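You operate a simulated robot arm through the tools that you are given. There is no shell and no other tool. Be economical: measure what you need, move in short steps, check, and stop when the job is done.

You are at the controls of a simulated robot arm. One attempt, no reset.

TASK
Empty the purple tray and wipe the oil film off its floor.
Fine: clamp collar and angle bracket go in the drawer insert; purple pad, put back after. What is to be rubbed or washed off counts as gone when no trace of it is left.
Where things are to end (x, y in the base frame): clamp collar within 0.06 m of [0.48, -0.09]; angle bracket within 0.06 m of [0.48, -0.24].

It is judged by the outcome, as a careful person would: the job done as asked, and still so three seconds after it is handed in. It fails if anything else is knocked over, pushed out of place, dropped, spilled or broken.

THE ROBOT
A 7-joint arm with a fingered hand on a trunk, on a base that drives. Base frame: it is fixed to the floor where the robot stands at the start and does not move with it; the origin is under the middle of the robot, x ahead of it, y to its left, z up; the surface under the hand at the start is at about z = 0.88. Lengths are in m, angles in degrees, forces in N, time in s.
With the tool pointing down near the work surface it reaches from about 0.36 to 0.7 m from the robot's upright axis, wherever it stands. Its first joint turns from -69.0 to 172.0 degrees. Places, roughly: angle bracket (15x5x6 cm) [0.5, -0.8, 0.9]; beige pad [0.5, -1.25, 1]; collar screw [0.5, -0.6, 0.9]; drawer insert floor [0.5, -0.2, 0.9]; eared crate [0.75, -1, 0.25]; purple wing nut [0.4, -0.8, 0.9]. Payload 3.2 kg.
Tool frame: the origin (TCP) lies between the finger pads and is the grasp point; the fingertips stand 0.026 m ahead of it; z points along the fingers, y is the line along which they close. Largest opening 0.088 m; the body of the gripper starts 0.03 m behind the TCP. The gripper is a hand of 5 fingers: y runs from the thumb to the fingers, the wrist lies at [-0.016, -0.108, -0.172] in the tool frame, and closing takes about 1.5 s.
Orientation is told as [roll, pitch, yaw] about the base's x, y, z axes, in that order, counted from this pose: with the fingers straight down and the wrist toward the robot, the tool's x, y and z point along [0, 1, 0], [1, 0, 0] and [0, 0, -1] of the base frame.

THE INTERFACE
- The arm moves only by the tool step_arm. Its argument "commands" is a list of rows, each a list of 3 entries, a list of its own where there are three numbers: the turn, a rotation vector about the base's x, y, z in rad, then the shift along the base's x, y, z in m, then the gripper command, from -1 (shut) to 1 (fully open), values between in proportion. In form: [[[ax, ay, az], [x, y, z], fingers], ...]. A call has 1 to 8 rows; each row shifts and turns the commanded pose from where the row before left it. Rows are played at 5 a second. More than 0.05 m and 8.6 degrees between two rows, or a gripper value outside its range, and nothing of the call is played. A pose out of reach is approached as far as the arm can. The call stops where the force on the tool passes 40 N (or 10 N more than at its start, if that is more) or the arm is blocked; 0.2 s more then pass. Each finger travels about 0.072 m/s and halts on what it meets, pressing with about 25 N; the grip force reading is that of the motor and also rises with nothing between the fingers. The clock runs only during rows and for 0.2 s after the last one: add rows that do not move to give the fingers time. The reply holds the time, the measured pose of the TCP, the force on the tool along the base axes, the opening and the grip force, in the units named above and with some noise, with the torque about the TCP (base axes, N m) and any sound that the robot's microphone picked up.
- Cameras (640 x 400 px; columns grow to the right, rows downward): "scene" is now at [0.122, -0.046, 1.4556]; the picture's right is [-0.55, -0.84, -0.00], its down [-0.57, 0.37, -0.73] and it looks along [0.61, -0.40, -0.68] (base axes); focal length 288 px, centre (320, 200). "wrist" rides on the gripper at [0.067, -0.098, -0.117] in the tool frame; the picture's right is [-0.71, 0.33, -0.62], its down [-0.65, -0.65, 0.39] and it looks along [-0.28, 0.68, 0.68] (tool axes); focal length 234 px, centre (320, 200). There is no depth. A picture from a camera that has moved, and an enlarged one, comes with that camera's place and axes in the base frame and with its lens.
- camera(camera): a new picture of that camera. It takes no simulated time.
- raise_lower(by): slides the trunk up (or, below 0, down) by that many m; the arm and the scene camera ride with it, the base frame stays. It gives what a move gives, with no picture.
- roll_base(legs): drives the robot by 1 to 6 legs, each [ahead, left, turn to the left] in m, m and degrees, along the robot's own axes; the way and the turn of a leg run together, so that a leg with both is an arc; at most 1.5 m and 180 degrees a leg. The arm and the cameras ride along, it lands a little off, and it stops where it bumps. It gives what a move gives.
- hand_shape(shape): the hand has 5 fingers and takes this shape, open, in about a second: jaw (thumb against the fingers, like two jaws); tri (thumb and two fingers); tip (a fingertip pinch); poke (one finger out to press); point (the index stretched); flat (the hand flat); cup (the hand cupped); fist (a fist). The gripper value then closes the fingers along that shape, each until it touches; the sizes above hold for jaw. It gives what a move gives, with no picture.
- turn_head(pan, tilt): turns the head with the scene camera to pan (to the left, within 86 degrees either way) and tilt (down, from -29 to 69), counted from straight ahead of the robot. It gives what a move gives.
- enlarge(camera, box): a new picture of the part [left, top, right, bottom] of that camera's present view, enlarged. It takes no simulated time.
- close_job(): hands the job in; it is judged then, once.

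Go step by step. Nothing tells you exact positions but the pictures and the camera data: compare them with the known pose of the tool, close in by small moves and look again before you grip or let go. The budget is 120 turns and 78 pictures, counting those below and the enlarged ones. Unless the task says otherwise, let go and move clear before handing in, and close with one line.

The tools are called after "Emit:" by a JSON object that holds its "op" and its "data". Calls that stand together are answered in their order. step_arm: Moves the arm, as the interface text tells. Its arguments: {"type":"object","properties":{"commands":{"type":"array"}},"required":["commands"]} The other tools are called the same way: raise_lower (by) slides the trunk up or down; hand_shape (shape) gives the hand a shape; roll_base (legs) drives the base; turn_head (pan, tilt) turns the head that bears the scene camera; camera (camera) takes a picture; enlarge (camera, box) takes an enlarged picture of a part of a camera's view; close_job () hands the job in.

At the start:

```text
time_s: 0.0
position: [0.4078, -0.1966, 1.1834]
orientation: [0.1, 0.1, 0.0]
wrist_force: [-0.1, -0.6, 0.4]
torque: [-0.03, 0.02, 0.0]
gripper_width: 0.0873
grip_force: 0.0
shape: jaw
trunk travel left (down, up): [-0.775, 0.065]
robot x, y, heading: [0.0023, 0.0016, 0.0]
head pan, tilt: [-33.1, 42.9]
```

scene: 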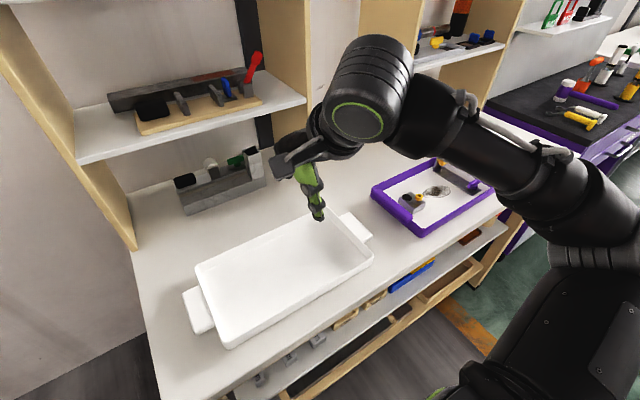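
wrist: 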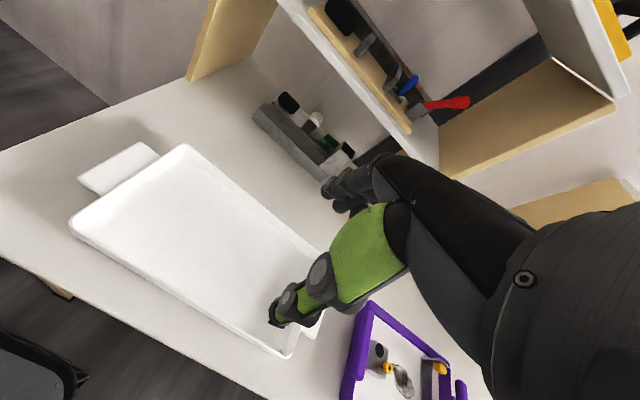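

I see the white drawer insert ahead and the purple tray to its right holding the parts. I'll turn the head to look at the tray and at the place where the pads should be.

Emit:
{"op": "turn_head", "data": {"pan": -62, "tilt": 35}}

Emit:
{"op": "camera", "data": {"camera": "scene"}}

```text
time_s: 0.9
position: [0.4072, -0.1955, 1.1836]
orientation: [-0.1, 0.0, 0.0]
wrist_force: [-0.1, -0.4, 0.0]
torque: [-0.01, 0.03, 0.02]
gripper_width: 0.088
grip_force: 0.1
shape: jaw
trunk travel left (down, up): [-0.775, 0.065]
robot x, y, heading: [0.0002, -0.0009, -0.1]
head pan, tilt: [-62.0, 35.0]
```

```text
75 pictures are left
camera scene: at [0.094, -0.0783, 1.4674], right [-0.88, -0.47, 0.0], down [-0.27, 0.51, -0.82], along [0.39, -0.72, -0.57], focal length 288 px, centre (320, 200)
```

scene: 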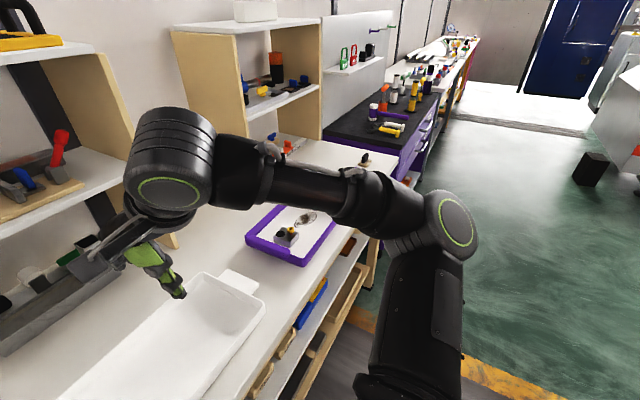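

The arm hides part of the tray. I'll drive sideways to the right so that I face the tray and can see the table beyond it.

Emit:
{"op": "roll_base", "data": {"legs": [[0, -0.7, 0]]}}

Emit:
{"op": "turn_head", "data": {"pan": -15, "tilt": 50}}

Emit:
{"op": "camera", "data": {"camera": "scene"}}

Emit:
{"op": "camera", "data": {"camera": "wrist"}}

```text
time_s: 4.8
position: [0.4112, -0.8909, 1.1843]
orientation: [0.0, 0.0, 0.3]
wrist_force: [0.3, -0.7, 0.5]
torque: [-0.01, -0.01, 0.02]
gripper_width: 0.0881
grip_force: 0.0
shape: jaw
trunk travel left (down, up): [-0.775, 0.065]
robot x, y, heading: [-0.0044, -0.6979, 0.3]
head pan, tilt: [-62.0, 35.0]
```

```text
time_s: 5.9
position: [0.4114, -0.8907, 1.1849]
orientation: [-0.1, 0.1, 0.3]
wrist_force: [-0.2, 0.0, -0.1]
torque: [0.0, 0.01, -0.02]
gripper_width: 0.0875
grip_force: 0.0
shape: jaw
trunk travel left (down, up): [-0.775, 0.065]
robot x, y, heading: [0.0032, -0.697, 0.3]
head pan, tilt: [-15.0, 50.0]
```

```text
74 pictures are left
camera scene: at [0.1288, -0.7173, 1.4458], right [-0.25, -0.97, 0.0], down [-0.74, 0.19, -0.64], along [0.62, -0.16, -0.77], focal length 288 px, centre (320, 200)
```

scene: 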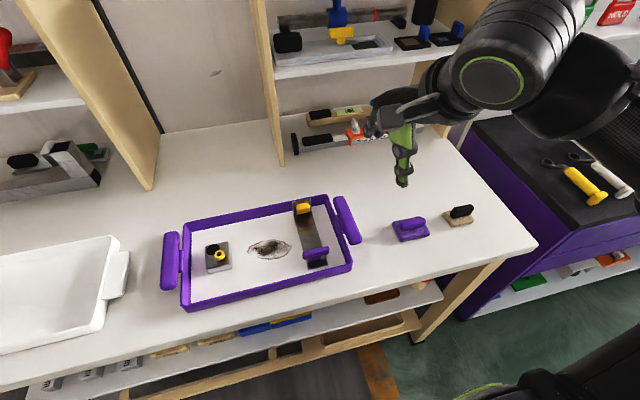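

```text
73 pictures are left
camera wrist: at [0.3136, -0.8256, 1.3025], right [0.34, -0.71, 0.62], down [-0.65, -0.65, -0.39], along [0.68, -0.28, -0.68], focal length 234 px, centre (320, 200)
```

wrist: 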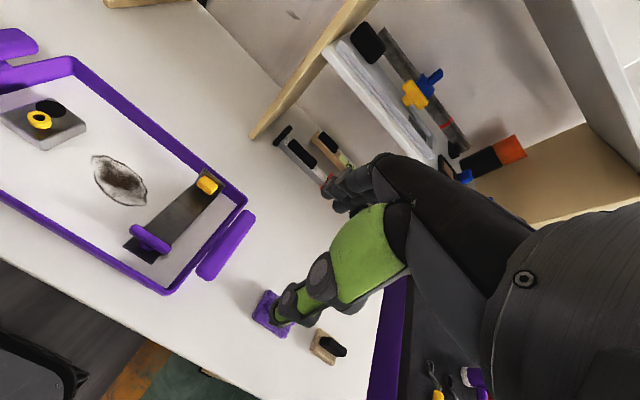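

The tray, clamp collar (left), oil film (middle), angle bracket (right) and the two pads are all in view. I'll enlarge them for detail.

Emit:
{"op": "enlarge", "data": {"camera": "scene", "box": [160, 180, 370, 311]}}

Emit:
{"op": "enlarge", "data": {"camera": "scene", "box": [370, 180, 498, 260]}}

```text
3.05 times, centred on (265, 246) of scene
camera zoom: at [0.1288, -0.7173, 1.4458], right [-0.25, -0.97, 0.0], down [-0.74, 0.19, -0.64], along [0.62, -0.16, -0.77], focal length 878 px, centre (488, 61)
```

zoom: 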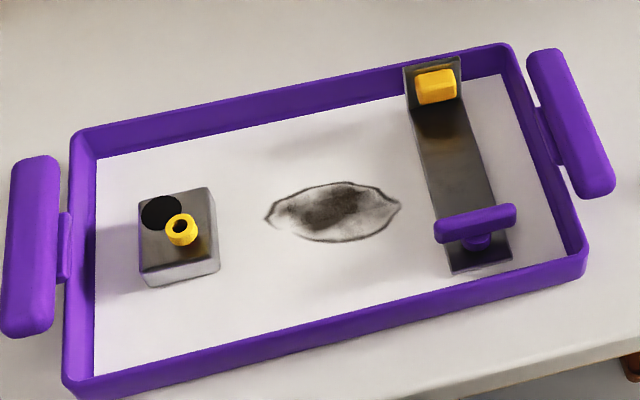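

```text
5.00 times, centred on (434, 220) of scene
camera zoom: at [0.1288, -0.7173, 1.4458], right [-0.25, -0.97, 0.0], down [-0.74, 0.19, -0.64], along [0.62, -0.16, -0.77], focal length 1440 px, centre (-250, 100)
```

zoom: 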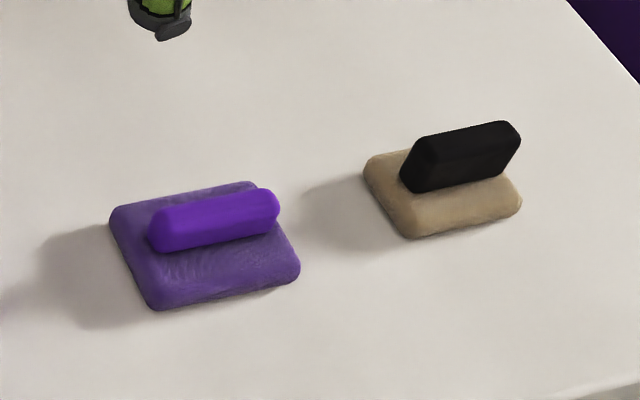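

Collar is at about (0.46, -0.59), bracket along x at y ≈ -0.78 with the wing nut at (0.42, -0.785), purple pad near (0.44, -1.01). I'll start with the collar and bring the open hand above it.

Emit:
{"op": "step_arm", "data": {"commands": [[[0, 0, 0], [0.007, 0.043, 0], 1], [[0, 0, 0], [0.008, 0.043, 0], 1], [[0, 0, 0], [0.008, 0.043, 0], 1], [[0, 0, 0], [0.008, 0.043, -0.02], 1], [[0, 0, 0], [0.008, 0.043, -0.03], 1], [[0, 0, 0], [0.008, 0.043, -0.04], 1], [[0, 0, 0], [0, 0.042, -0.05], 1], [[0, 0, 0], [0, 0, 0], 1]]}}

Emit:
{"op": "camera", "data": {"camera": "wrist"}}

Emit:
{"op": "camera", "data": {"camera": "scene"}}

```text
refused: row 5 steps farther than a row can; nothing moved
```

```text
70 pictures are left
camera wrist: at [0.3136, -0.8256, 1.3025], right [0.34, -0.71, 0.62], down [-0.65, -0.65, -0.39], along [0.68, -0.28, -0.68], focal length 234 px, centre (320, 200)
```

wrist: 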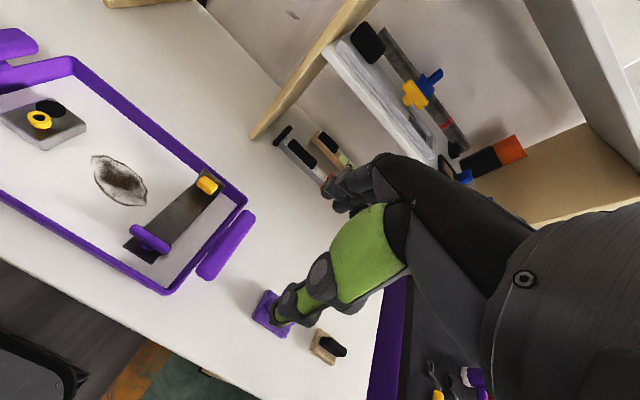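

```text
69 pictures are left
camera scene: at [0.1288, -0.7173, 1.4458], right [-0.25, -0.97, 0.0], down [-0.74, 0.19, -0.64], along [0.62, -0.16, -0.77], focal length 288 px, centre (320, 200)
```

scene: 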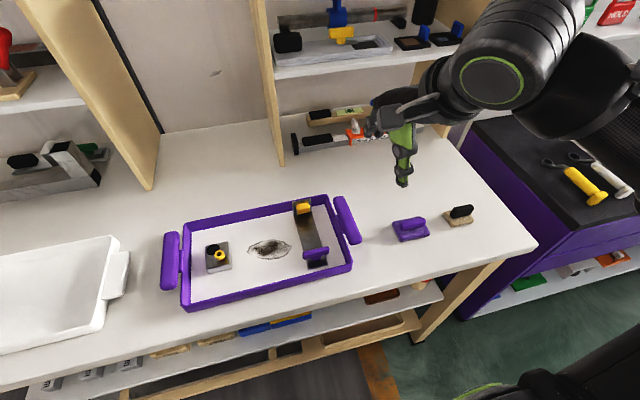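

Row too long; the whole shift counts. Repeating with smaller rows.

Emit:
{"op": "step_arm", "data": {"commands": [[[0, 0, 0], [0.007, 0.043, 0], 1], [[0, 0, 0], [0.008, 0.043, 0], 1], [[0, 0, 0], [0.008, 0.043, 0], 1], [[0, 0, 0], [0.008, 0.043, -0.02], 1], [[0, 0, 0], [0.008, 0.043, -0.02], 1], [[0, 0, 0], [0.008, 0.043, -0.02], 1], [[0, 0, 0], [0, 0.042, -0.02], 1], [[0, 0, 0], [0, 0, -0.04], 1]]}}

Emit:
{"op": "camera", "data": {"camera": "scene"}}

Emit:
{"op": "camera", "data": {"camera": "wrist"}}

```text
time_s: 7.7
position: [0.457, -0.5899, 1.0655]
orientation: [0.2, 0.0, 0.3]
wrist_force: [-0.1, 0.0, -0.4]
torque: [0.0, -0.02, 0.04]
gripper_width: 0.0878
grip_force: 0.1
shape: jaw
trunk travel left (down, up): [-0.775, 0.065]
robot x, y, heading: [0.0051, -0.6967, 0.2]
head pan, tilt: [-15.0, 50.0]
```

```text
68 pictures are left
camera scene: at [0.1293, -0.7171, 1.4457], right [-0.25, -0.97, 0.0], down [-0.74, 0.19, -0.64], along [0.62, -0.16, -0.77], focal length 288 px, centre (320, 200)
```

scene: 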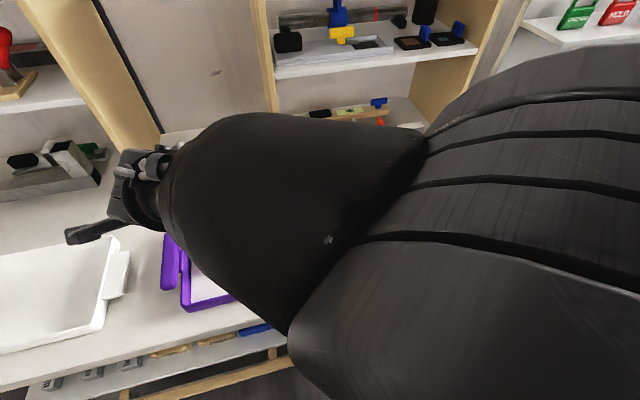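

```text
67 pictures are left
camera wrist: at [0.3605, -0.5247, 1.1836], right [0.34, -0.71, 0.62], down [-0.65, -0.65, -0.39], along [0.68, -0.27, -0.68], focal length 234 px, centre (320, 200)
```

wrist: 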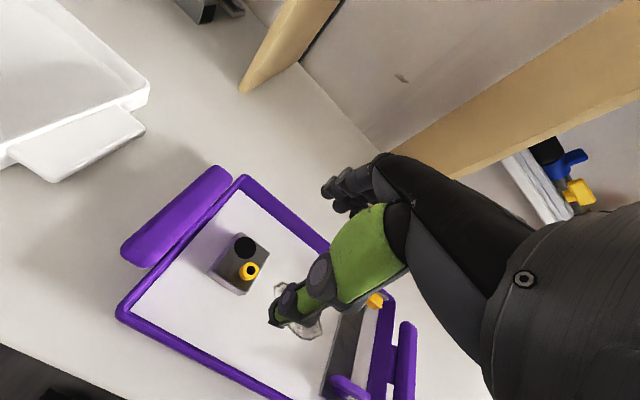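

The hand is above the collar region; I'll enlarge the wrist view to see the collar's shape and yaw.

Emit:
{"op": "enlarge", "data": {"camera": "wrist", "box": [180, 210, 340, 310]}}

```text
4.00 times, centred on (260, 260) of wrist
camera zoom: at [0.3605, -0.5247, 1.1836], right [0.34, -0.71, 0.62], down [-0.65, -0.65, -0.39], along [0.68, -0.27, -0.68], focal length 937 px, centre (560, -40)
```

zoom: 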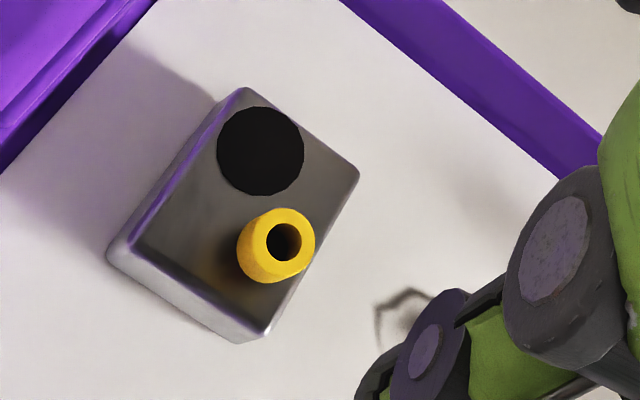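

The collar's block spans x 0.44–0.496, y -0.557 to -0.604, so its centre is (0.468, -0.581), about 2 cm tall and aligned with the axes. I'll line up and descend partway.

Emit:
{"op": "step_arm", "data": {"commands": [[[0, 0, 0], [0.01, 0.008, -0.03], 0.75], [[0, 0, 0], [0, 0, -0.04], 0.75], [[0, 0, 0], [0, 0, -0.03], 0.75], [[0, 0, 0], [0, 0, 0], 0.75]]}}

Emit:
{"op": "camera", "data": {"camera": "wrist"}}

```text
time_s: 8.7
position: [0.4759, -0.5787, 0.9886]
orientation: [3.2, -1.1, -0.7]
wrist_force: [-0.4, 0.2, -0.1]
torque: [-0.01, -0.03, -0.02]
gripper_width: 0.0774
grip_force: 0.1
shape: jaw
trunk travel left (down, up): [-0.775, 0.065]
robot x, y, heading: [0.0037, -0.6965, 0.5]
head pan, tilt: [-15.0, 50.0]
```

```text
65 pictures are left
camera wrist: at [0.3767, -0.5187, 1.1073], right [0.31, -0.75, 0.59], down [-0.65, -0.62, -0.44], along [0.69, -0.25, -0.68], focal length 234 px, centre (320, 200)
```

wrist: 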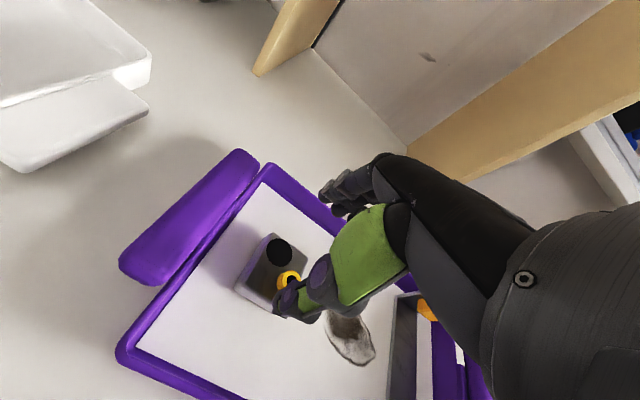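

The arm did not quite reach the commanded pose (roll 3°, z 2 cm high). I'll check if it settles.

Emit:
{"op": "step_arm", "data": {"commands": [[[0, 0, 0], [0, 0, 0], 0.75], [[0, 0, 0], [0, 0, 0], 0.75]]}}

```text
time_s: 9.3
position: [0.4762, -0.5817, 0.9848]
orientation: [3.2, -0.8, -1.0]
wrist_force: [1.1, 0.5, 0.4]
torque: [0.0, 0.0, 0.03]
gripper_width: 0.0772
grip_force: 0.1
shape: jaw
trunk travel left (down, up): [-0.775, 0.065]
robot x, y, heading: [-0.0004, -0.6949, 0.5]
head pan, tilt: [-15.0, 50.0]
```

It's a joint limit. I'll raise the hand and lower the trunk instead, which gives the arm a better configuration.

Emit:
{"op": "step_arm", "data": {"commands": [[[0, 0, 0], [0, 0, 0.045], 0.75], [[0, 0, 0], [0, 0, 0.045], 0.75], [[0, 0, 0], [0, 0, 0.045], 0.75], [[0, 0, 0], [0, 0, 0.045], 0.75], [[0, 0, 0], [0, 0, 0], 0.75], [[0, 0, 0], [0, 0, 0], 0.75]]}}

Emit:
{"op": "raise_lower", "data": {"by": -0.18}}

```text
time_s: 10.7
position: [0.4696, -0.5829, 1.1435]
orientation: [0.0, 0.1, 0.4]
wrist_force: [0.2, 0.9, -0.8]
torque: [-0.02, -0.03, 0.02]
gripper_width: 0.0771
grip_force: 0.0
shape: jaw
trunk travel left (down, up): [-0.775, 0.065]
robot x, y, heading: [0.004, -0.6994, 0.3]
head pan, tilt: [-15.0, 50.0]
```

```text
time_s: 12.7
position: [0.4694, -0.5838, 0.963]
orientation: [0.0, 0.0, 0.4]
wrist_force: [0.8, -0.6, -0.4]
torque: [0.03, 0.0, 0.0]
gripper_width: 0.0769
grip_force: 0.0
shape: jaw
trunk travel left (down, up): [-0.595, 0.245]
robot x, y, heading: [0.0021, -0.6976, 0.3]
head pan, tilt: [-15.0, 50.0]
```

Now the pose is true at z 0.963. I'll look before the last descent.

Emit:
{"op": "camera", "data": {"camera": "wrist"}}

Emit:
{"op": "camera", "data": {"camera": "scene"}}

```text
64 pictures are left
camera wrist: at [0.3726, -0.517, 1.0817], right [0.34, -0.71, 0.62], down [-0.65, -0.65, -0.39], along [0.68, -0.28, -0.68], focal length 234 px, centre (320, 200)
```

wrist: 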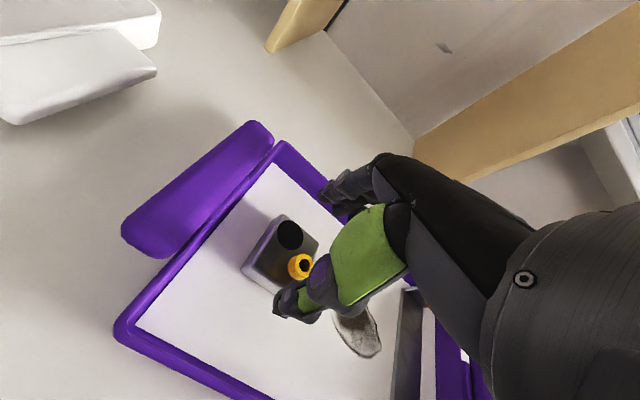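

```text
63 pictures are left
camera scene: at [0.1287, -0.717, 1.2658], right [-0.25, -0.97, 0.0], down [-0.74, 0.19, -0.64], along [0.62, -0.16, -0.77], focal length 288 px, centre (320, 200)
```

scene: 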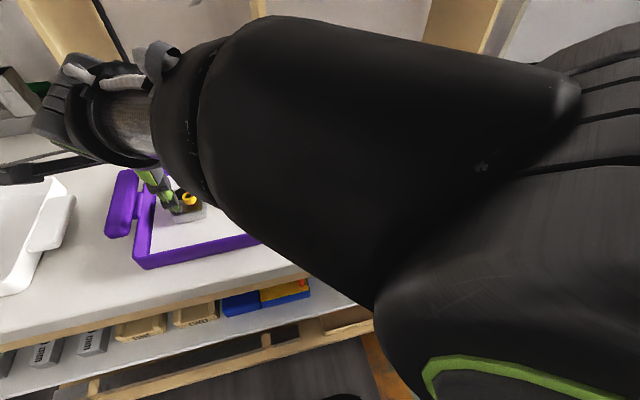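

Aligned with the collar. Descending gently to grip height.

Emit:
{"op": "step_arm", "data": {"commands": [[[0, 0, 0], [0, 0.002, -0.02], 0.75], [[0, 0, 0], [0, 0, -0.015], 0.75], [[0, 0, 0], [0, 0, -0.008], 0.75], [[0, 0, 0], [0, 0, -0.005], 0.75], [[0, 0, 0], [0, 0, 0], 0.75]]}}

Emit:
{"op": "camera", "data": {"camera": "wrist"}}

Emit:
{"op": "enlarge", "data": {"camera": "scene", "box": [100, 150, 260, 250]}}

```text
time_s: 13.9
position: [0.4695, -0.5819, 0.9168]
orientation: [0.0, 0.0, 0.3]
wrist_force: [0.0, -0.1, 0.1]
torque: [-0.02, 0.03, 0.0]
gripper_width: 0.0771
grip_force: 0.0
shape: jaw
trunk travel left (down, up): [-0.595, 0.245]
robot x, y, heading: [0.0034, -0.6989, 0.4]
head pan, tilt: [-15.0, 50.0]
```

```text
62 pictures are left
camera wrist: at [0.373, -0.5151, 1.0337], right [0.34, -0.71, 0.62], down [-0.65, -0.65, -0.39], along [0.68, -0.28, -0.68], focal length 234 px, centre (320, 200)
```

wrist: 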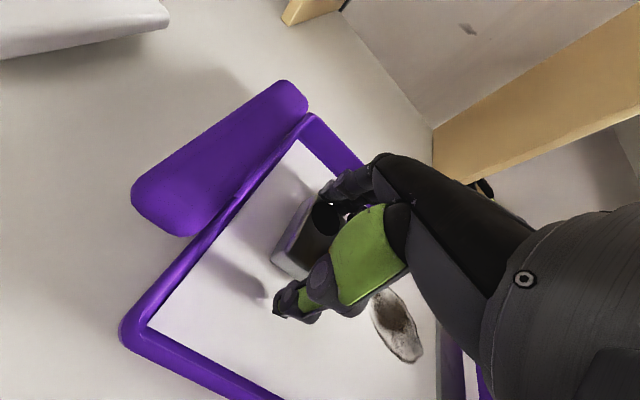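

```text
4.00 times, centred on (180, 200) of scene
camera zoom: at [0.1288, -0.717, 1.2657], right [-0.25, -0.97, 0.0], down [-0.74, 0.19, -0.64], along [0.62, -0.16, -0.77], focal length 1152 px, centre (880, 200)
```

zoom: 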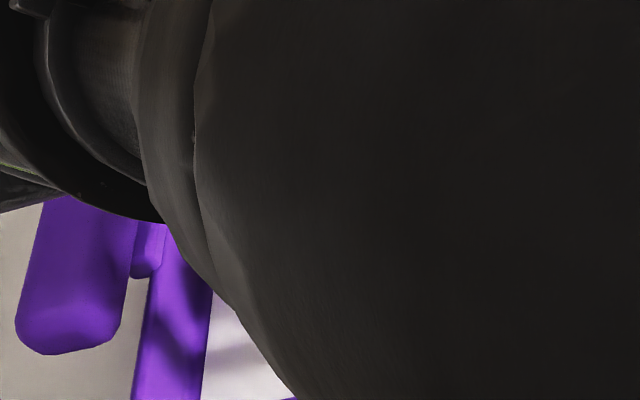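

The thumb is on the near side and the fingers on the far side of the block. Closing.

Emit:
{"op": "step_arm", "data": {"commands": [[[0, 0, 0], [0, 0, -0.004], 0.75], [[0, 0, 0], [0, 0, 0], 0.3], [[0, 0, 0], [0, 0, 0], 0.0], [[0, 0, 0], [0, 0, 0], -0.5], [[0, 0, 0], [0, 0, 0], -1], [[0, 0, 0], [0, 0, 0], -1], [[0, 0, 0], [0, 0, 0], -1], [[0, 0, 0], [0, 0, 0], -1]]}}

Emit:
{"op": "camera", "data": {"camera": "wrist"}}

```text
time_s: 15.7
position: [0.4702, -0.5808, 0.9129]
orientation: [0.0, -0.1, 0.3]
wrist_force: [0.9, 1.3, 6.3]
torque: [0.0, 0.15, -0.02]
gripper_width: 0.0564
grip_force: 24.8
shape: jaw
trunk travel left (down, up): [-0.595, 0.245]
robot x, y, heading: [0.004, -0.6969, 0.4]
head pan, tilt: [-15.0, 50.0]
```

```text
60 pictures are left
camera wrist: at [0.3724, -0.5148, 1.0302], right [0.33, -0.71, 0.62], down [-0.65, -0.65, -0.39], along [0.68, -0.27, -0.68], focal length 234 px, centre (320, 200)
```

wrist: 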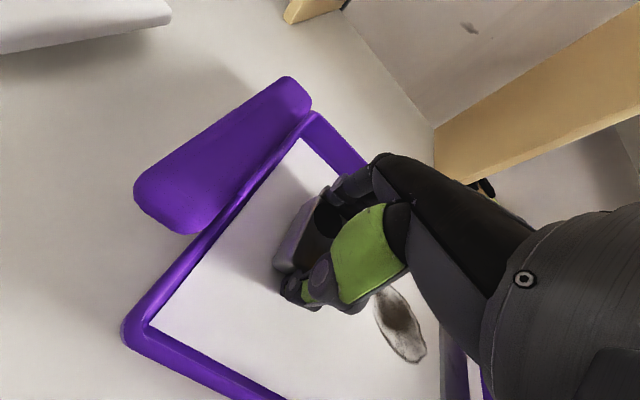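

Gripped at 5.6 cm, matching the block. Lifting.

Emit:
{"op": "step_arm", "data": {"commands": [[[0, 0, 0], [0, 0, 0.02], -1], [[0, 0, 0], [0, 0, 0.03], -1], [[0, 0, 0], [0, 0, 0.04], -1], [[0, 0, 0], [0, 0, 0.04], -1], [[0, 0, 0], [0, 0, 0], -1]]}}

Emit:
{"op": "camera", "data": {"camera": "wrist"}}

```text
time_s: 16.9
position: [0.4708, -0.5808, 1.0419]
orientation: [0.0, 0.0, 0.3]
wrist_force: [0.1, -0.3, -1.9]
torque: [0.02, 0.02, 0.03]
gripper_width: 0.0561
grip_force: 24.9
shape: jaw
trunk travel left (down, up): [-0.595, 0.245]
robot x, y, heading: [0.0002, -0.6945, 0.4]
head pan, tilt: [-15.0, 50.0]
```

```text
59 pictures are left
camera wrist: at [0.3735, -0.5154, 1.1593], right [0.34, -0.71, 0.62], down [-0.65, -0.65, -0.39], along [0.68, -0.28, -0.68], focal length 234 px, centre (320, 200)
```

wrist: 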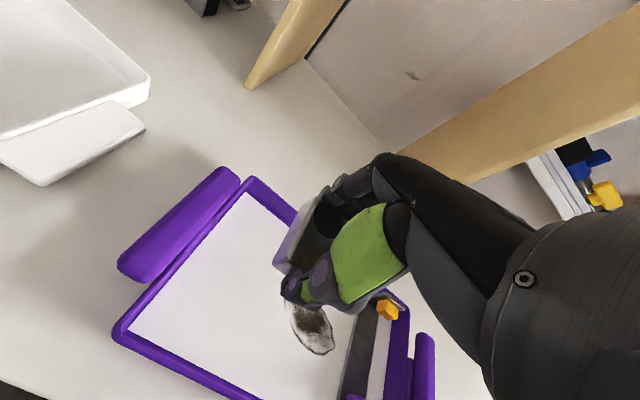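

The collar is held. Driving left to bring it over the drawer insert.

Emit:
{"op": "roll_base", "data": {"legs": [[0, 0.485, 0]]}}

Emit:
{"op": "turn_head", "data": {"pan": 15, "tilt": 50}}

Emit:
{"op": "camera", "data": {"camera": "scene"}}

Emit:
{"op": "camera", "data": {"camera": "wrist"}}

```text
time_s: 19.8
position: [0.4709, -0.0989, 1.0412]
orientation: [0.0, 0.0, 0.1]
wrist_force: [-0.1, 0.0, -2.4]
torque: [-0.01, -0.02, 0.01]
gripper_width: 0.056
grip_force: 24.5
shape: jaw
trunk travel left (down, up): [-0.595, 0.245]
robot x, y, heading: [-0.0, -0.2124, 0.0]
head pan, tilt: [-15.0, 50.0]
```

```text
time_s: 20.7
position: [0.4703, -0.0996, 1.0399]
orientation: [0.1, 0.0, 0.0]
wrist_force: [-0.1, 0.0, -2.5]
torque: [0.02, 0.01, -0.03]
gripper_width: 0.056
grip_force: 24.7
shape: jaw
trunk travel left (down, up): [-0.595, 0.245]
robot x, y, heading: [-0.0013, -0.2169, -0.0]
head pan, tilt: [15.0, 50.0]
```

```text
58 pictures are left
camera scene: at [0.1278, -0.1935, 1.2657], right [0.26, -0.97, 0.0], down [-0.74, -0.2, -0.64], along [0.62, 0.17, -0.77], focal length 288 px, centre (320, 200)
```

scene: 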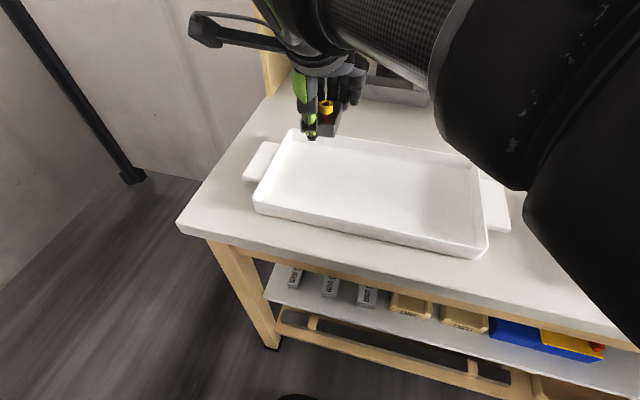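

```text
57 pictures are left
camera wrist: at [0.3732, -0.0333, 1.1589], right [0.33, -0.71, 0.62], down [-0.65, -0.65, -0.39], along [0.68, -0.28, -0.68], focal length 234 px, centre (320, 200)
```

wrist: 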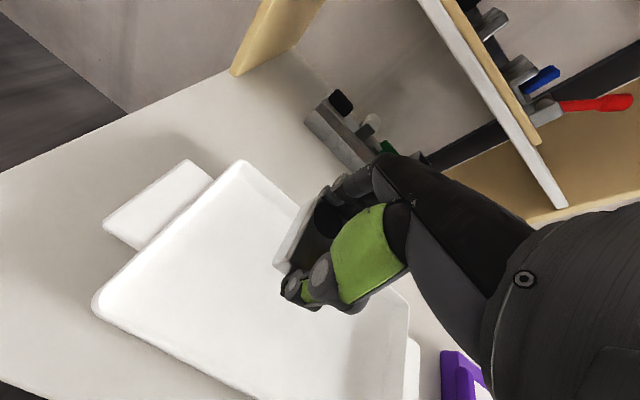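

The collar hangs over the left half of the insert, at (0.47, -0.10), well within its walls. Lowering to just above the floor.

Emit:
{"op": "step_arm", "data": {"commands": [[[0, 0, 0], [0.003, 0.002, -0.04], -1], [[0, 0, 0], [0, 0, -0.04], -1], [[0, 0, 0], [0, 0, -0.025], -1], [[0, 0, 0], [0, 0, -0.01], -1], [[0, 0, 0], [0, 0, -0.005], -1], [[0, 0, 0], [0, 0, 0], -1]]}}

Emit:
{"op": "camera", "data": {"camera": "wrist"}}

Emit:
{"op": "enlarge", "data": {"camera": "scene", "box": [220, 90, 460, 240]}}

```text
time_s: 22.1
position: [0.4728, -0.0977, 0.9216]
orientation: [0.0, 0.0, 0.0]
wrist_force: [0.0, -0.7, -2.0]
torque: [-0.03, 0.0, -0.02]
gripper_width: 0.056
grip_force: 24.6
shape: jaw
trunk travel left (down, up): [-0.595, 0.245]
robot x, y, heading: [0.0006, -0.211, -0.0]
head pan, tilt: [15.0, 50.0]
```

```text
56 pictures are left
camera wrist: at [0.376, -0.0306, 1.0395], right [0.33, -0.71, 0.62], down [-0.65, -0.65, -0.39], along [0.68, -0.28, -0.68], focal length 234 px, centre (320, 200)
```

wrist: 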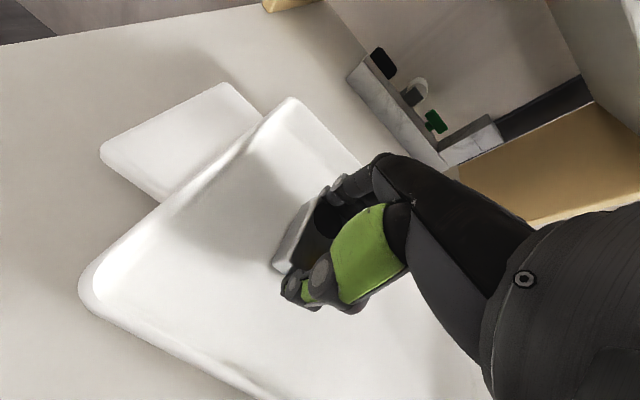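

```text
2.67 times, centred on (340, 165) of scene
camera zoom: at [0.1278, -0.1935, 1.2657], right [0.26, -0.97, 0.0], down [-0.74, -0.2, -0.64], along [0.62, 0.17, -0.77], focal length 768 px, centre (267, 293)
```

zoom: 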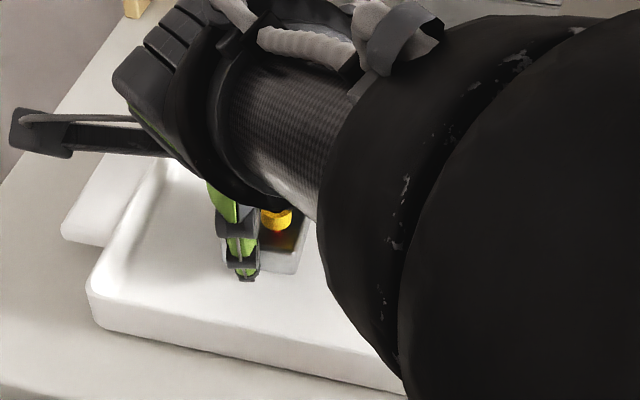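

Nearly down; creeping until contact shows on the force reading.

Emit:
{"op": "step_arm", "data": {"commands": [[[0, 0, 0], [0, 0, -0.004], -1], [[0, 0, 0], [0, 0, -0.003], -1], [[0, 0, 0], [0, 0, 0], -1]]}}

```text
time_s: 22.9
position: [0.474, -0.0976, 0.9131]
orientation: [0.0, 0.0, -0.1]
wrist_force: [-0.3, 0.3, -1.5]
torque: [-0.02, -0.02, 0.02]
gripper_width: 0.0564
grip_force: 25.5
shape: jaw
trunk travel left (down, up): [-0.595, 0.245]
robot x, y, heading: [0.0017, -0.212, -0.1]
head pan, tilt: [15.0, 50.0]
```

Emit:
{"op": "step_arm", "data": {"commands": [[[0, 0, 0], [0, 0, -0.003], -1], [[0, 0, 0], [0, 0, 0], -1]]}}

```text
time_s: 23.5
position: [0.4737, -0.0971, 0.911]
orientation: [0.0, -0.1, 0.0]
wrist_force: [1.4, -0.1, 3.8]
torque: [0.04, 0.11, -0.02]
gripper_width: 0.0561
grip_force: 25.3
shape: jaw
trunk travel left (down, up): [-0.595, 0.245]
robot x, y, heading: [-0.0014, -0.2087, 0.1]
head pan, tilt: [15.0, 50.0]
```

The collar touches the floor (force turned upward). Opening and rising.

Emit:
{"op": "step_arm", "data": {"commands": [[[0, 0, 0], [0, 0, 0], 0.4], [[0, 0, 0], [0, 0, 0], 0.7], [[0, 0, 0], [0, 0, 0], 0.7], [[0, 0, 0], [0, 0, 0.02], 0.7], [[0, 0, 0], [0, 0, 0.04], 0.7], [[0, 0, 0], [0, 0, 0.045], 0.7], [[0, 0, 0], [0, 0, 0.045], 0.7], [[0, 0, 0], [0, 0, 0], 0.7]]}}

Emit:
{"op": "camera", "data": {"camera": "wrist"}}

```text
time_s: 25.3
position: [0.4715, -0.0952, 1.0618]
orientation: [-0.1, 0.0, 0.0]
wrist_force: [-0.2, -0.5, -0.4]
torque: [0.01, 0.01, 0.03]
gripper_width: 0.0744
grip_force: 0.0
shape: jaw
trunk travel left (down, up): [-0.595, 0.245]
robot x, y, heading: [-0.0003, -0.2128, -0.2]
head pan, tilt: [15.0, 50.0]
```

```text
54 pictures are left
camera wrist: at [0.3749, -0.029, 1.1793], right [0.33, -0.71, 0.62], down [-0.65, -0.65, -0.39], along [0.68, -0.28, -0.68], focal length 234 px, centre (320, 200)
```

wrist: 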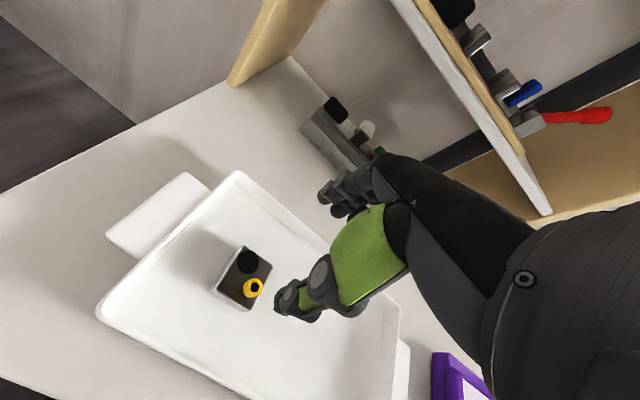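

The collar sits upright at (0.475, -0.097). Now driving right, to bring the hand over the bracket.

Emit:
{"op": "roll_base", "data": {"legs": [[0, -0.69, 0]]}}

Emit:
{"op": "camera", "data": {"camera": "wrist"}}

Emit:
{"op": "camera", "data": {"camera": "scene"}}

```text
time_s: 29.1
position: [0.4694, -0.7921, 1.0604]
orientation: [0.0, 0.0, -0.3]
wrist_force: [-0.8, 0.2, -0.8]
torque: [0.01, -0.01, -0.01]
gripper_width: 0.0745
grip_force: 0.1
shape: jaw
trunk travel left (down, up): [-0.595, 0.245]
robot x, y, heading: [-0.0, -0.9082, -0.3]
head pan, tilt: [15.0, 50.0]
```

```text
53 pictures are left
camera wrist: at [0.3738, -0.725, 1.179], right [0.33, -0.71, 0.62], down [-0.66, -0.65, -0.39], along [0.68, -0.28, -0.68], focal length 234 px, centre (320, 200)
```

wrist: 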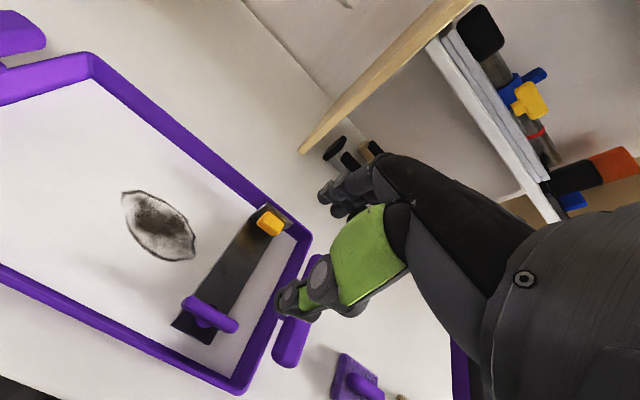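

```text
52 pictures are left
camera scene: at [0.1259, -0.8885, 1.2657], right [0.25, -0.97, 0.0], down [-0.74, -0.19, -0.64], along [0.62, 0.16, -0.77], focal length 288 px, centre (320, 200)
```

scene: 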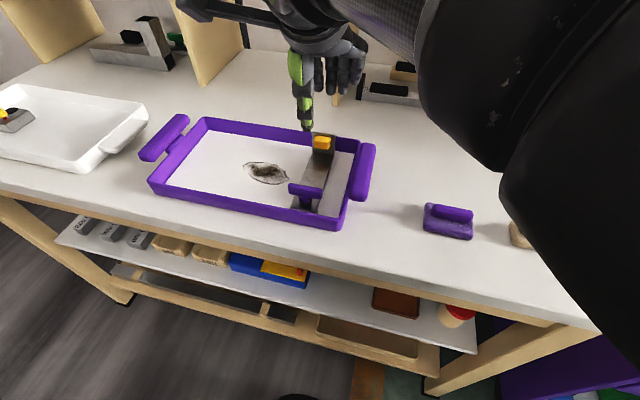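

Emit:
{"op": "enlarge", "data": {"camera": "scene", "box": [272, 120, 384, 232]}}

Emit:
{"op": "enlarge", "data": {"camera": "wrist", "box": [150, 190, 310, 390]}}

```text
3.57 times, centred on (328, 176) of scene
camera zoom: at [0.1259, -0.8885, 1.2657], right [0.25, -0.97, 0.0], down [-0.74, -0.19, -0.64], along [0.62, 0.16, -0.77], focal length 1029 px, centre (291, 286)
```

zoom: 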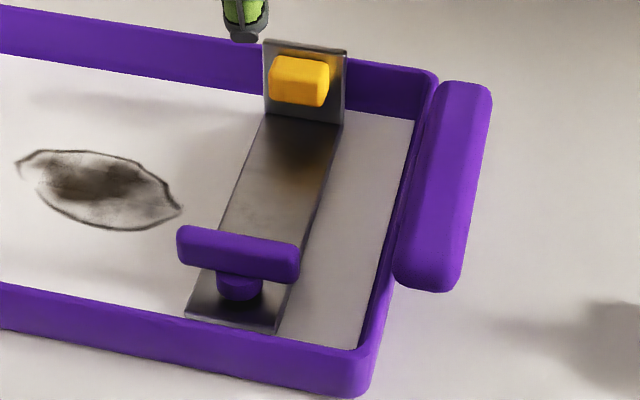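

```text
2.00 times, centred on (230, 290) of wrist
camera zoom: at [0.3738, -0.725, 1.179], right [0.33, -0.71, 0.62], down [-0.66, -0.65, -0.39], along [0.68, -0.28, -0.68], focal length 468 px, centre (500, 20)
```

zoom: 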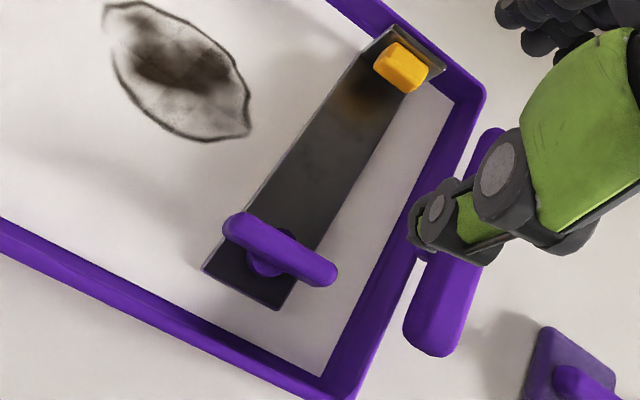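

The wing nut's bar is at about (0.419, -0.786, 0.917), lying along y, so the default hand can pinch it with the thumb in the gap to the near wall. I'll narrow the opening and come down partway.

Emit:
{"op": "step_arm", "data": {"commands": [[[0, 0, 0], [-0.023, 0.003, 0], 0.1], [[0, 0, 0], [-0.023, 0.003, 0], 0.1], [[0, 0, 0], [0, 0, -0.04], 0.1], [[0, 0, 0], [0, 0, -0.04], 0.1], [[0, 0, 0], [0, 0, -0.02], 0.1], [[0, 0, 0], [0, 0, 0], 0.1]]}}

Emit:
{"op": "camera", "data": {"camera": "wrist"}}

Emit:
{"op": "enlarge", "data": {"camera": "scene", "box": [232, 110, 392, 230]}}

```text
time_s: 30.6
position: [0.4253, -0.7852, 0.9598]
orientation: [0.0, 0.0, -0.3]
wrist_force: [0.2, -0.2, 0.9]
torque: [0.03, 0.02, 0.04]
gripper_width: 0.0488
grip_force: 0.0
shape: jaw
trunk travel left (down, up): [-0.595, 0.245]
robot x, y, heading: [0.0037, -0.9073, -0.3]
head pan, tilt: [15.0, 50.0]
```

```text
49 pictures are left
camera wrist: at [0.3274, -0.7184, 1.0781], right [0.33, -0.71, 0.62], down [-0.66, -0.65, -0.39], along [0.68, -0.28, -0.68], focal length 234 px, centre (320, 200)
```

wrist: 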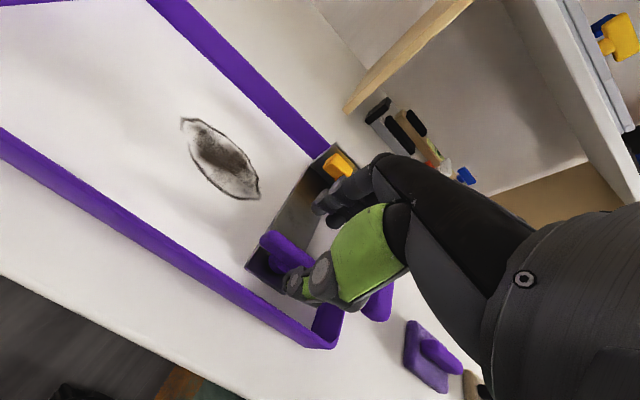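

```text
3.33 times, centred on (312, 170) of scene
camera zoom: at [0.1258, -0.8883, 1.2658], right [0.25, -0.97, 0.0], down [-0.74, -0.19, -0.64], along [0.62, 0.16, -0.77], focal length 960 px, centre (347, 300)
```

zoom: 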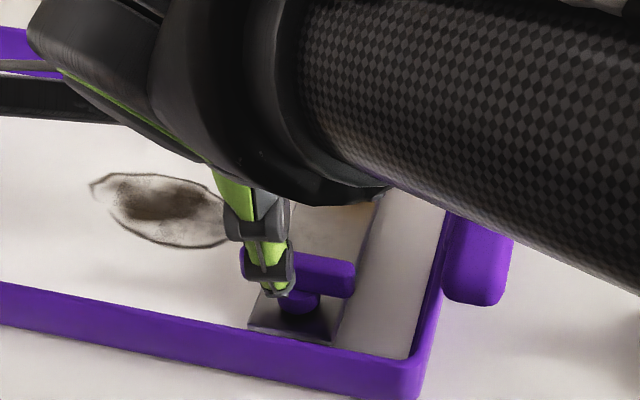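

The thumb is on the near side of the bar and the fingers beyond it. Descending to grip height, gently.

Emit:
{"op": "step_arm", "data": {"commands": [[[0, 0, 0], [-0.001, -0.003, -0.015], 0.1], [[0, 0, 0], [0, 0, -0.012], 0.1], [[0, 0, 0], [0, 0, -0.008], 0.1], [[0, 0, 0], [0, 0, -0.005], 0.1], [[0, 0, 0], [0, 0, 0], 0.1]]}}

Emit:
{"op": "camera", "data": {"camera": "wrist"}}

Emit:
{"op": "enlarge", "data": {"camera": "scene", "box": [232, 110, 392, 230]}}

```text
time_s: 31.8
position: [0.4251, -0.7878, 0.9203]
orientation: [0.0, 0.1, -0.3]
wrist_force: [2.5, 0.0, 4.2]
torque: [0.02, 0.11, -0.03]
gripper_width: 0.0464
grip_force: 0.0
shape: jaw
trunk travel left (down, up): [-0.595, 0.245]
robot x, y, heading: [-0.0022, -0.9058, -0.6]
head pan, tilt: [15.0, 50.0]
```

```text
47 pictures are left
camera wrist: at [0.3267, -0.7218, 1.0383], right [0.33, -0.71, 0.62], down [-0.66, -0.65, -0.39], along [0.68, -0.28, -0.68], focal length 234 px, centre (320, 200)
```

wrist: 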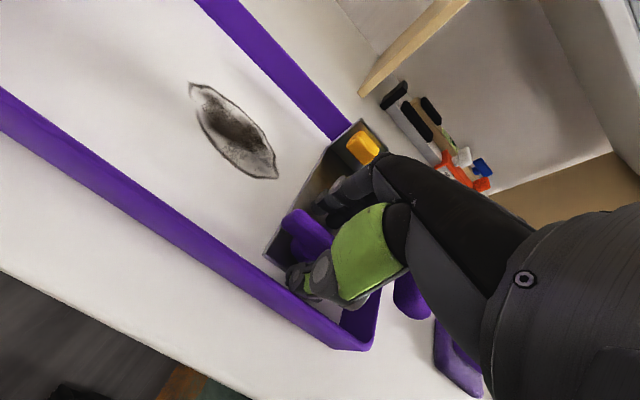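

```text
3.33 times, centred on (312, 170) of scene
camera zoom: at [0.1265, -0.8883, 1.2657], right [0.25, -0.97, 0.0], down [-0.74, -0.19, -0.64], along [0.62, 0.16, -0.77], focal length 960 px, centre (347, 300)
```

zoom: 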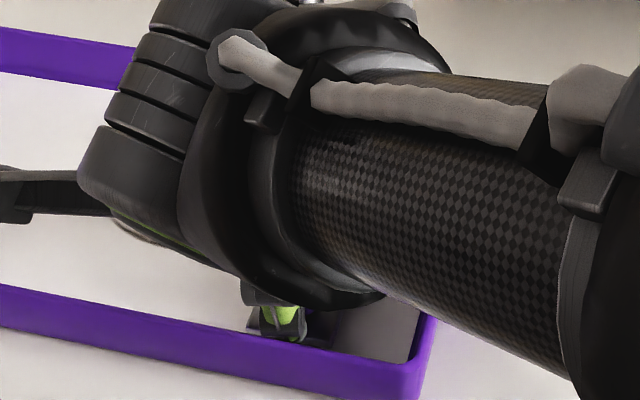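

A light contact: the tips are at the plate. I'll back off 2 mm and close.

Emit:
{"op": "step_arm", "data": {"commands": [[[0, 0, 0], [0, 0, 0.003], 0.0], [[0, 0, 0], [0, 0, 0], -0.4], [[0, 0, 0], [0, 0, 0], -0.7], [[0, 0, 0], [0, 0, 0], -1], [[0, 0, 0], [0, 0, 0], -1], [[0, 0, 0], [0, 0, 0], -1]]}}

Emit:
{"op": "camera", "data": {"camera": "wrist"}}

```text
time_s: 33.1
position: [0.4233, -0.7874, 0.9232]
orientation: [0.0, -0.1, -0.3]
wrist_force: [-1.1, 1.1, 0.5]
torque: [0.01, 0.0, 0.06]
gripper_width: 0.0119
grip_force: 24.8
shape: jaw
trunk travel left (down, up): [-0.595, 0.245]
robot x, y, heading: [0.0001, -0.9064, -0.5]
head pan, tilt: [15.0, 50.0]
```

```text
45 pictures are left
camera wrist: at [0.326, -0.7216, 1.0419], right [0.33, -0.71, 0.62], down [-0.66, -0.65, -0.39], along [0.68, -0.28, -0.68], focal length 234 px, centre (320, 200)
```

wrist: 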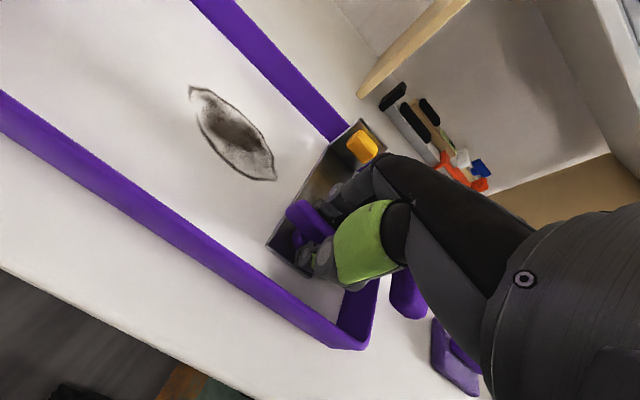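

Gripped at 12 mm, the thickness of the bar. Lifting a little and checking the tilt.

Emit:
{"op": "step_arm", "data": {"commands": [[[0, 0, 0], [0, 0, 0.01], -1], [[0, 0, 0], [0, 0, 0.015], -1], [[0, 0, 0], [0, 0, 0.02], -1], [[0, 0, 0], [0, 0, 0], -1]]}}

Emit:
{"op": "camera", "data": {"camera": "wrist"}}

```text
time_s: 34.1
position: [0.4243, -0.7871, 0.9684]
orientation: [0.0, 0.1, -0.2]
wrist_force: [-0.3, 0.5, -2.0]
torque: [0.01, 0.14, 0.0]
gripper_width: 0.013
grip_force: 24.7
shape: jaw
trunk travel left (down, up): [-0.595, 0.245]
robot x, y, heading: [-0.0014, -0.9062, -0.1]
head pan, tilt: [15.0, 50.0]
```

```text
44 pictures are left
camera wrist: at [0.3275, -0.7212, 1.0876], right [0.33, -0.71, 0.62], down [-0.66, -0.65, -0.39], along [0.68, -0.28, -0.68], focal length 234 px, centre (320, 200)
```

wrist: 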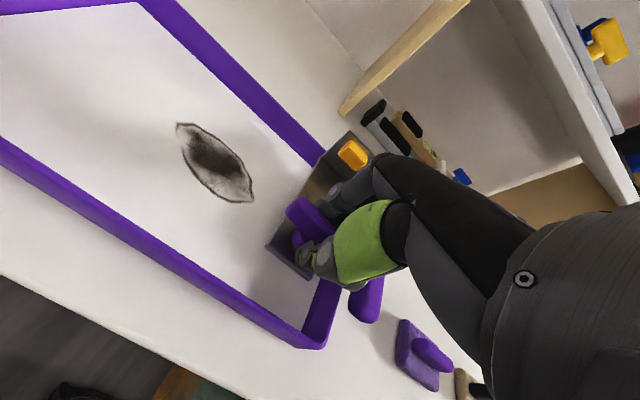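

Held with a slight sag of the far end. Lifting clear and driving to the insert.

Emit:
{"op": "step_arm", "data": {"commands": [[[0, 0, 0], [0, 0, 0.03], -1], [[0, 0, 0], [0, 0, 0.035], -1], [[0, 0, 0], [0, 0, 0.035], -1], [[0, 0, 0], [0, 0, 0], -1]]}}

Emit:
{"op": "roll_base", "data": {"legs": [[0, 0.545, 0]]}}

Emit:
{"op": "camera", "data": {"camera": "wrist"}}

Emit:
{"op": "camera", "data": {"camera": "scene"}}

```text
time_s: 35.1
position: [0.4242, -0.7876, 1.0699]
orientation: [0.1, 0.0, -0.2]
wrist_force: [-0.5, -0.9, -2.7]
torque: [0.01, 0.18, -0.01]
gripper_width: 0.0126
grip_force: 24.7
shape: jaw
trunk travel left (down, up): [-0.595, 0.245]
robot x, y, heading: [-0.0019, -0.9063, 0.1]
head pan, tilt: [15.0, 50.0]
```

```text
time_s: 38.3
position: [0.4264, -0.2373, 1.0702]
orientation: [-0.1, 0.0, -0.4]
wrist_force: [-0.1, -0.4, -2.0]
torque: [0.04, 0.11, 0.01]
gripper_width: 0.0126
grip_force: 25.1
shape: jaw
trunk travel left (down, up): [-0.595, 0.245]
robot x, y, heading: [0.0016, -0.3587, -0.6]
head pan, tilt: [15.0, 50.0]
```

```text
43 pictures are left
camera wrist: at [0.33, -0.1705, 1.1884], right [0.33, -0.71, 0.62], down [-0.66, -0.65, -0.39], along [0.68, -0.28, -0.68], focal length 234 px, centre (320, 200)
```

wrist: 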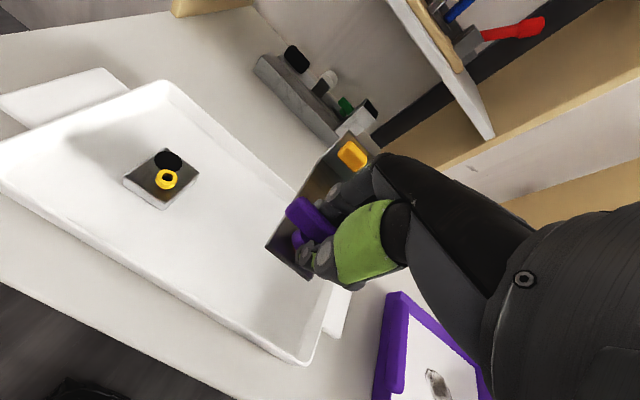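

```text
42 pictures are left
camera scene: at [0.1293, -0.3374, 1.2657], right [0.25, -0.97, 0.0], down [-0.74, -0.19, -0.64], along [0.62, 0.16, -0.77], focal length 288 px, centre (320, 200)
```

scene: 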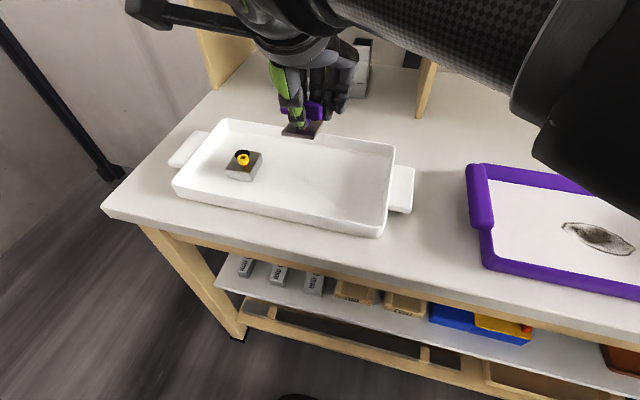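

The bracket is over the insert at (≈0.478, -0.237). I'll pitch the hand about 8° to level the sagging end, then lower partway.

Emit:
{"op": "step_arm", "data": {"commands": [[[0, -0.07, 0], [0, 0, -0.02], -1], [[0, -0.07, 0], [0, 0, -0.03], -1], [[0, 0, 0], [0, 0, -0.03], -1], [[0, 0, 0], [0, 0, -0.03], -1], [[0, 0, 0], [0, 0, 0], -1]]}}

Emit:
{"op": "camera", "data": {"camera": "wrist"}}

Emit:
{"op": "enlarge", "data": {"camera": "scene", "box": [220, 90, 420, 240]}}

```text
time_s: 39.5
position: [0.4255, -0.2366, 0.9606]
orientation: [0.0, -8.0, -0.4]
wrist_force: [-0.3, -0.4, -2.3]
torque: [-0.03, 0.1, -0.02]
gripper_width: 0.0125
grip_force: 24.7
shape: jaw
trunk travel left (down, up): [-0.595, 0.245]
robot x, y, heading: [-0.0004, -0.3559, -0.5]
head pan, tilt: [15.0, 50.0]
```

```text
41 pictures are left
camera wrist: at [0.3143, -0.1709, 1.0639], right [0.24, -0.71, 0.66], down [-0.6, -0.64, -0.48], along [0.77, -0.28, -0.58], focal length 234 px, centre (320, 200)
```

wrist: 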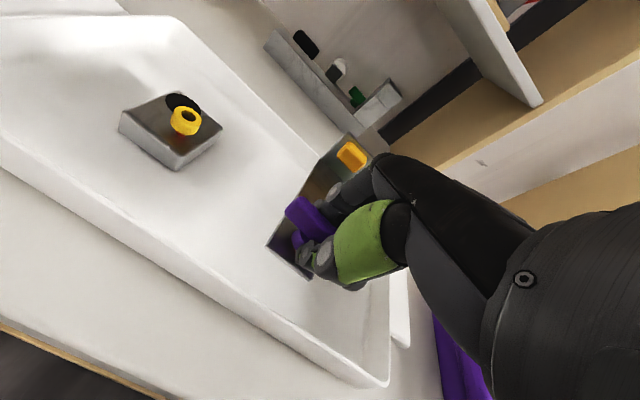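

```text
2.67 times, centred on (320, 165) of scene
camera zoom: at [0.1292, -0.338, 1.2657], right [0.25, -0.97, 0.0], down [-0.74, -0.19, -0.64], along [0.62, 0.16, -0.77], focal length 768 px, centre (320, 293)
```

zoom: 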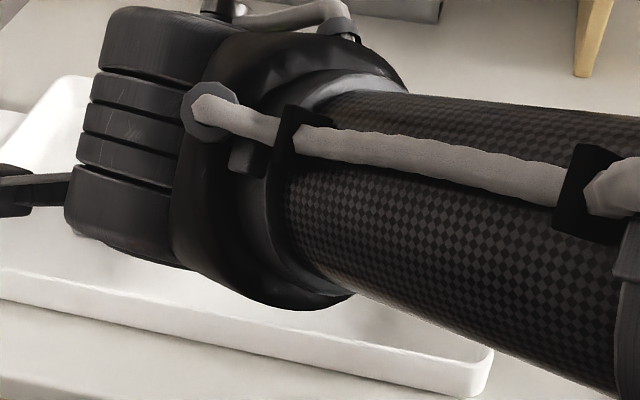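

Near end of the bracket is inside the wall. Lowering to just above contact, then creeping.

Emit:
{"op": "step_arm", "data": {"commands": [[[0, 0, 0], [0, 0, -0.015], -1], [[0, 0, 0], [0, 0, -0.012], -1], [[0, 0, 0], [0, 0, -0.004], -1], [[0, 0, 0], [0, 0, 0], -1]]}}

Emit:
{"op": "camera", "data": {"camera": "wrist"}}

```text
time_s: 40.5
position: [0.4272, -0.2377, 0.9281]
orientation: [0.0, -8.0, -0.3]
wrist_force: [0.0, -0.5, -2.5]
torque: [0.01, 0.13, 0.02]
gripper_width: 0.0125
grip_force: 25.0
shape: jaw
trunk travel left (down, up): [-0.595, 0.245]
robot x, y, heading: [0.0018, -0.3557, -0.6]
head pan, tilt: [15.0, 50.0]
```

```text
39 pictures are left
camera wrist: at [0.3147, -0.1705, 1.0327], right [0.24, -0.71, 0.66], down [-0.6, -0.65, -0.48], along [0.77, -0.28, -0.58], focal length 234 px, centre (320, 200)
```

wrist: 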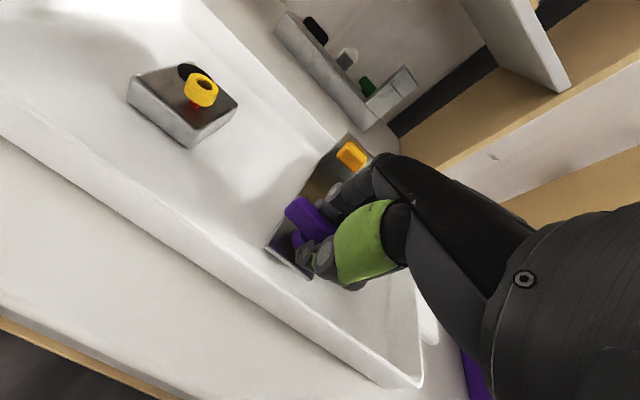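

Emit:
{"op": "step_arm", "data": {"commands": [[[0, 0, 0], [0, 0, -0.003], -1], [[0, 0, 0], [0, 0, -0.003], -1], [[0, 0, 0], [0, 0, 0], -1]]}}

```text
time_s: 41.3
position: [0.4258, -0.2378, 0.9239]
orientation: [0.1, -8.1, -0.4]
wrist_force: [0.7, -1.5, 1.1]
torque: [0.07, 0.07, 0.01]
gripper_width: 0.0129
grip_force: 25.5
shape: jaw
trunk travel left (down, up): [-0.595, 0.245]
robot x, y, heading: [-0.0023, -0.3579, -0.3]
head pan, tilt: [15.0, 50.0]
```

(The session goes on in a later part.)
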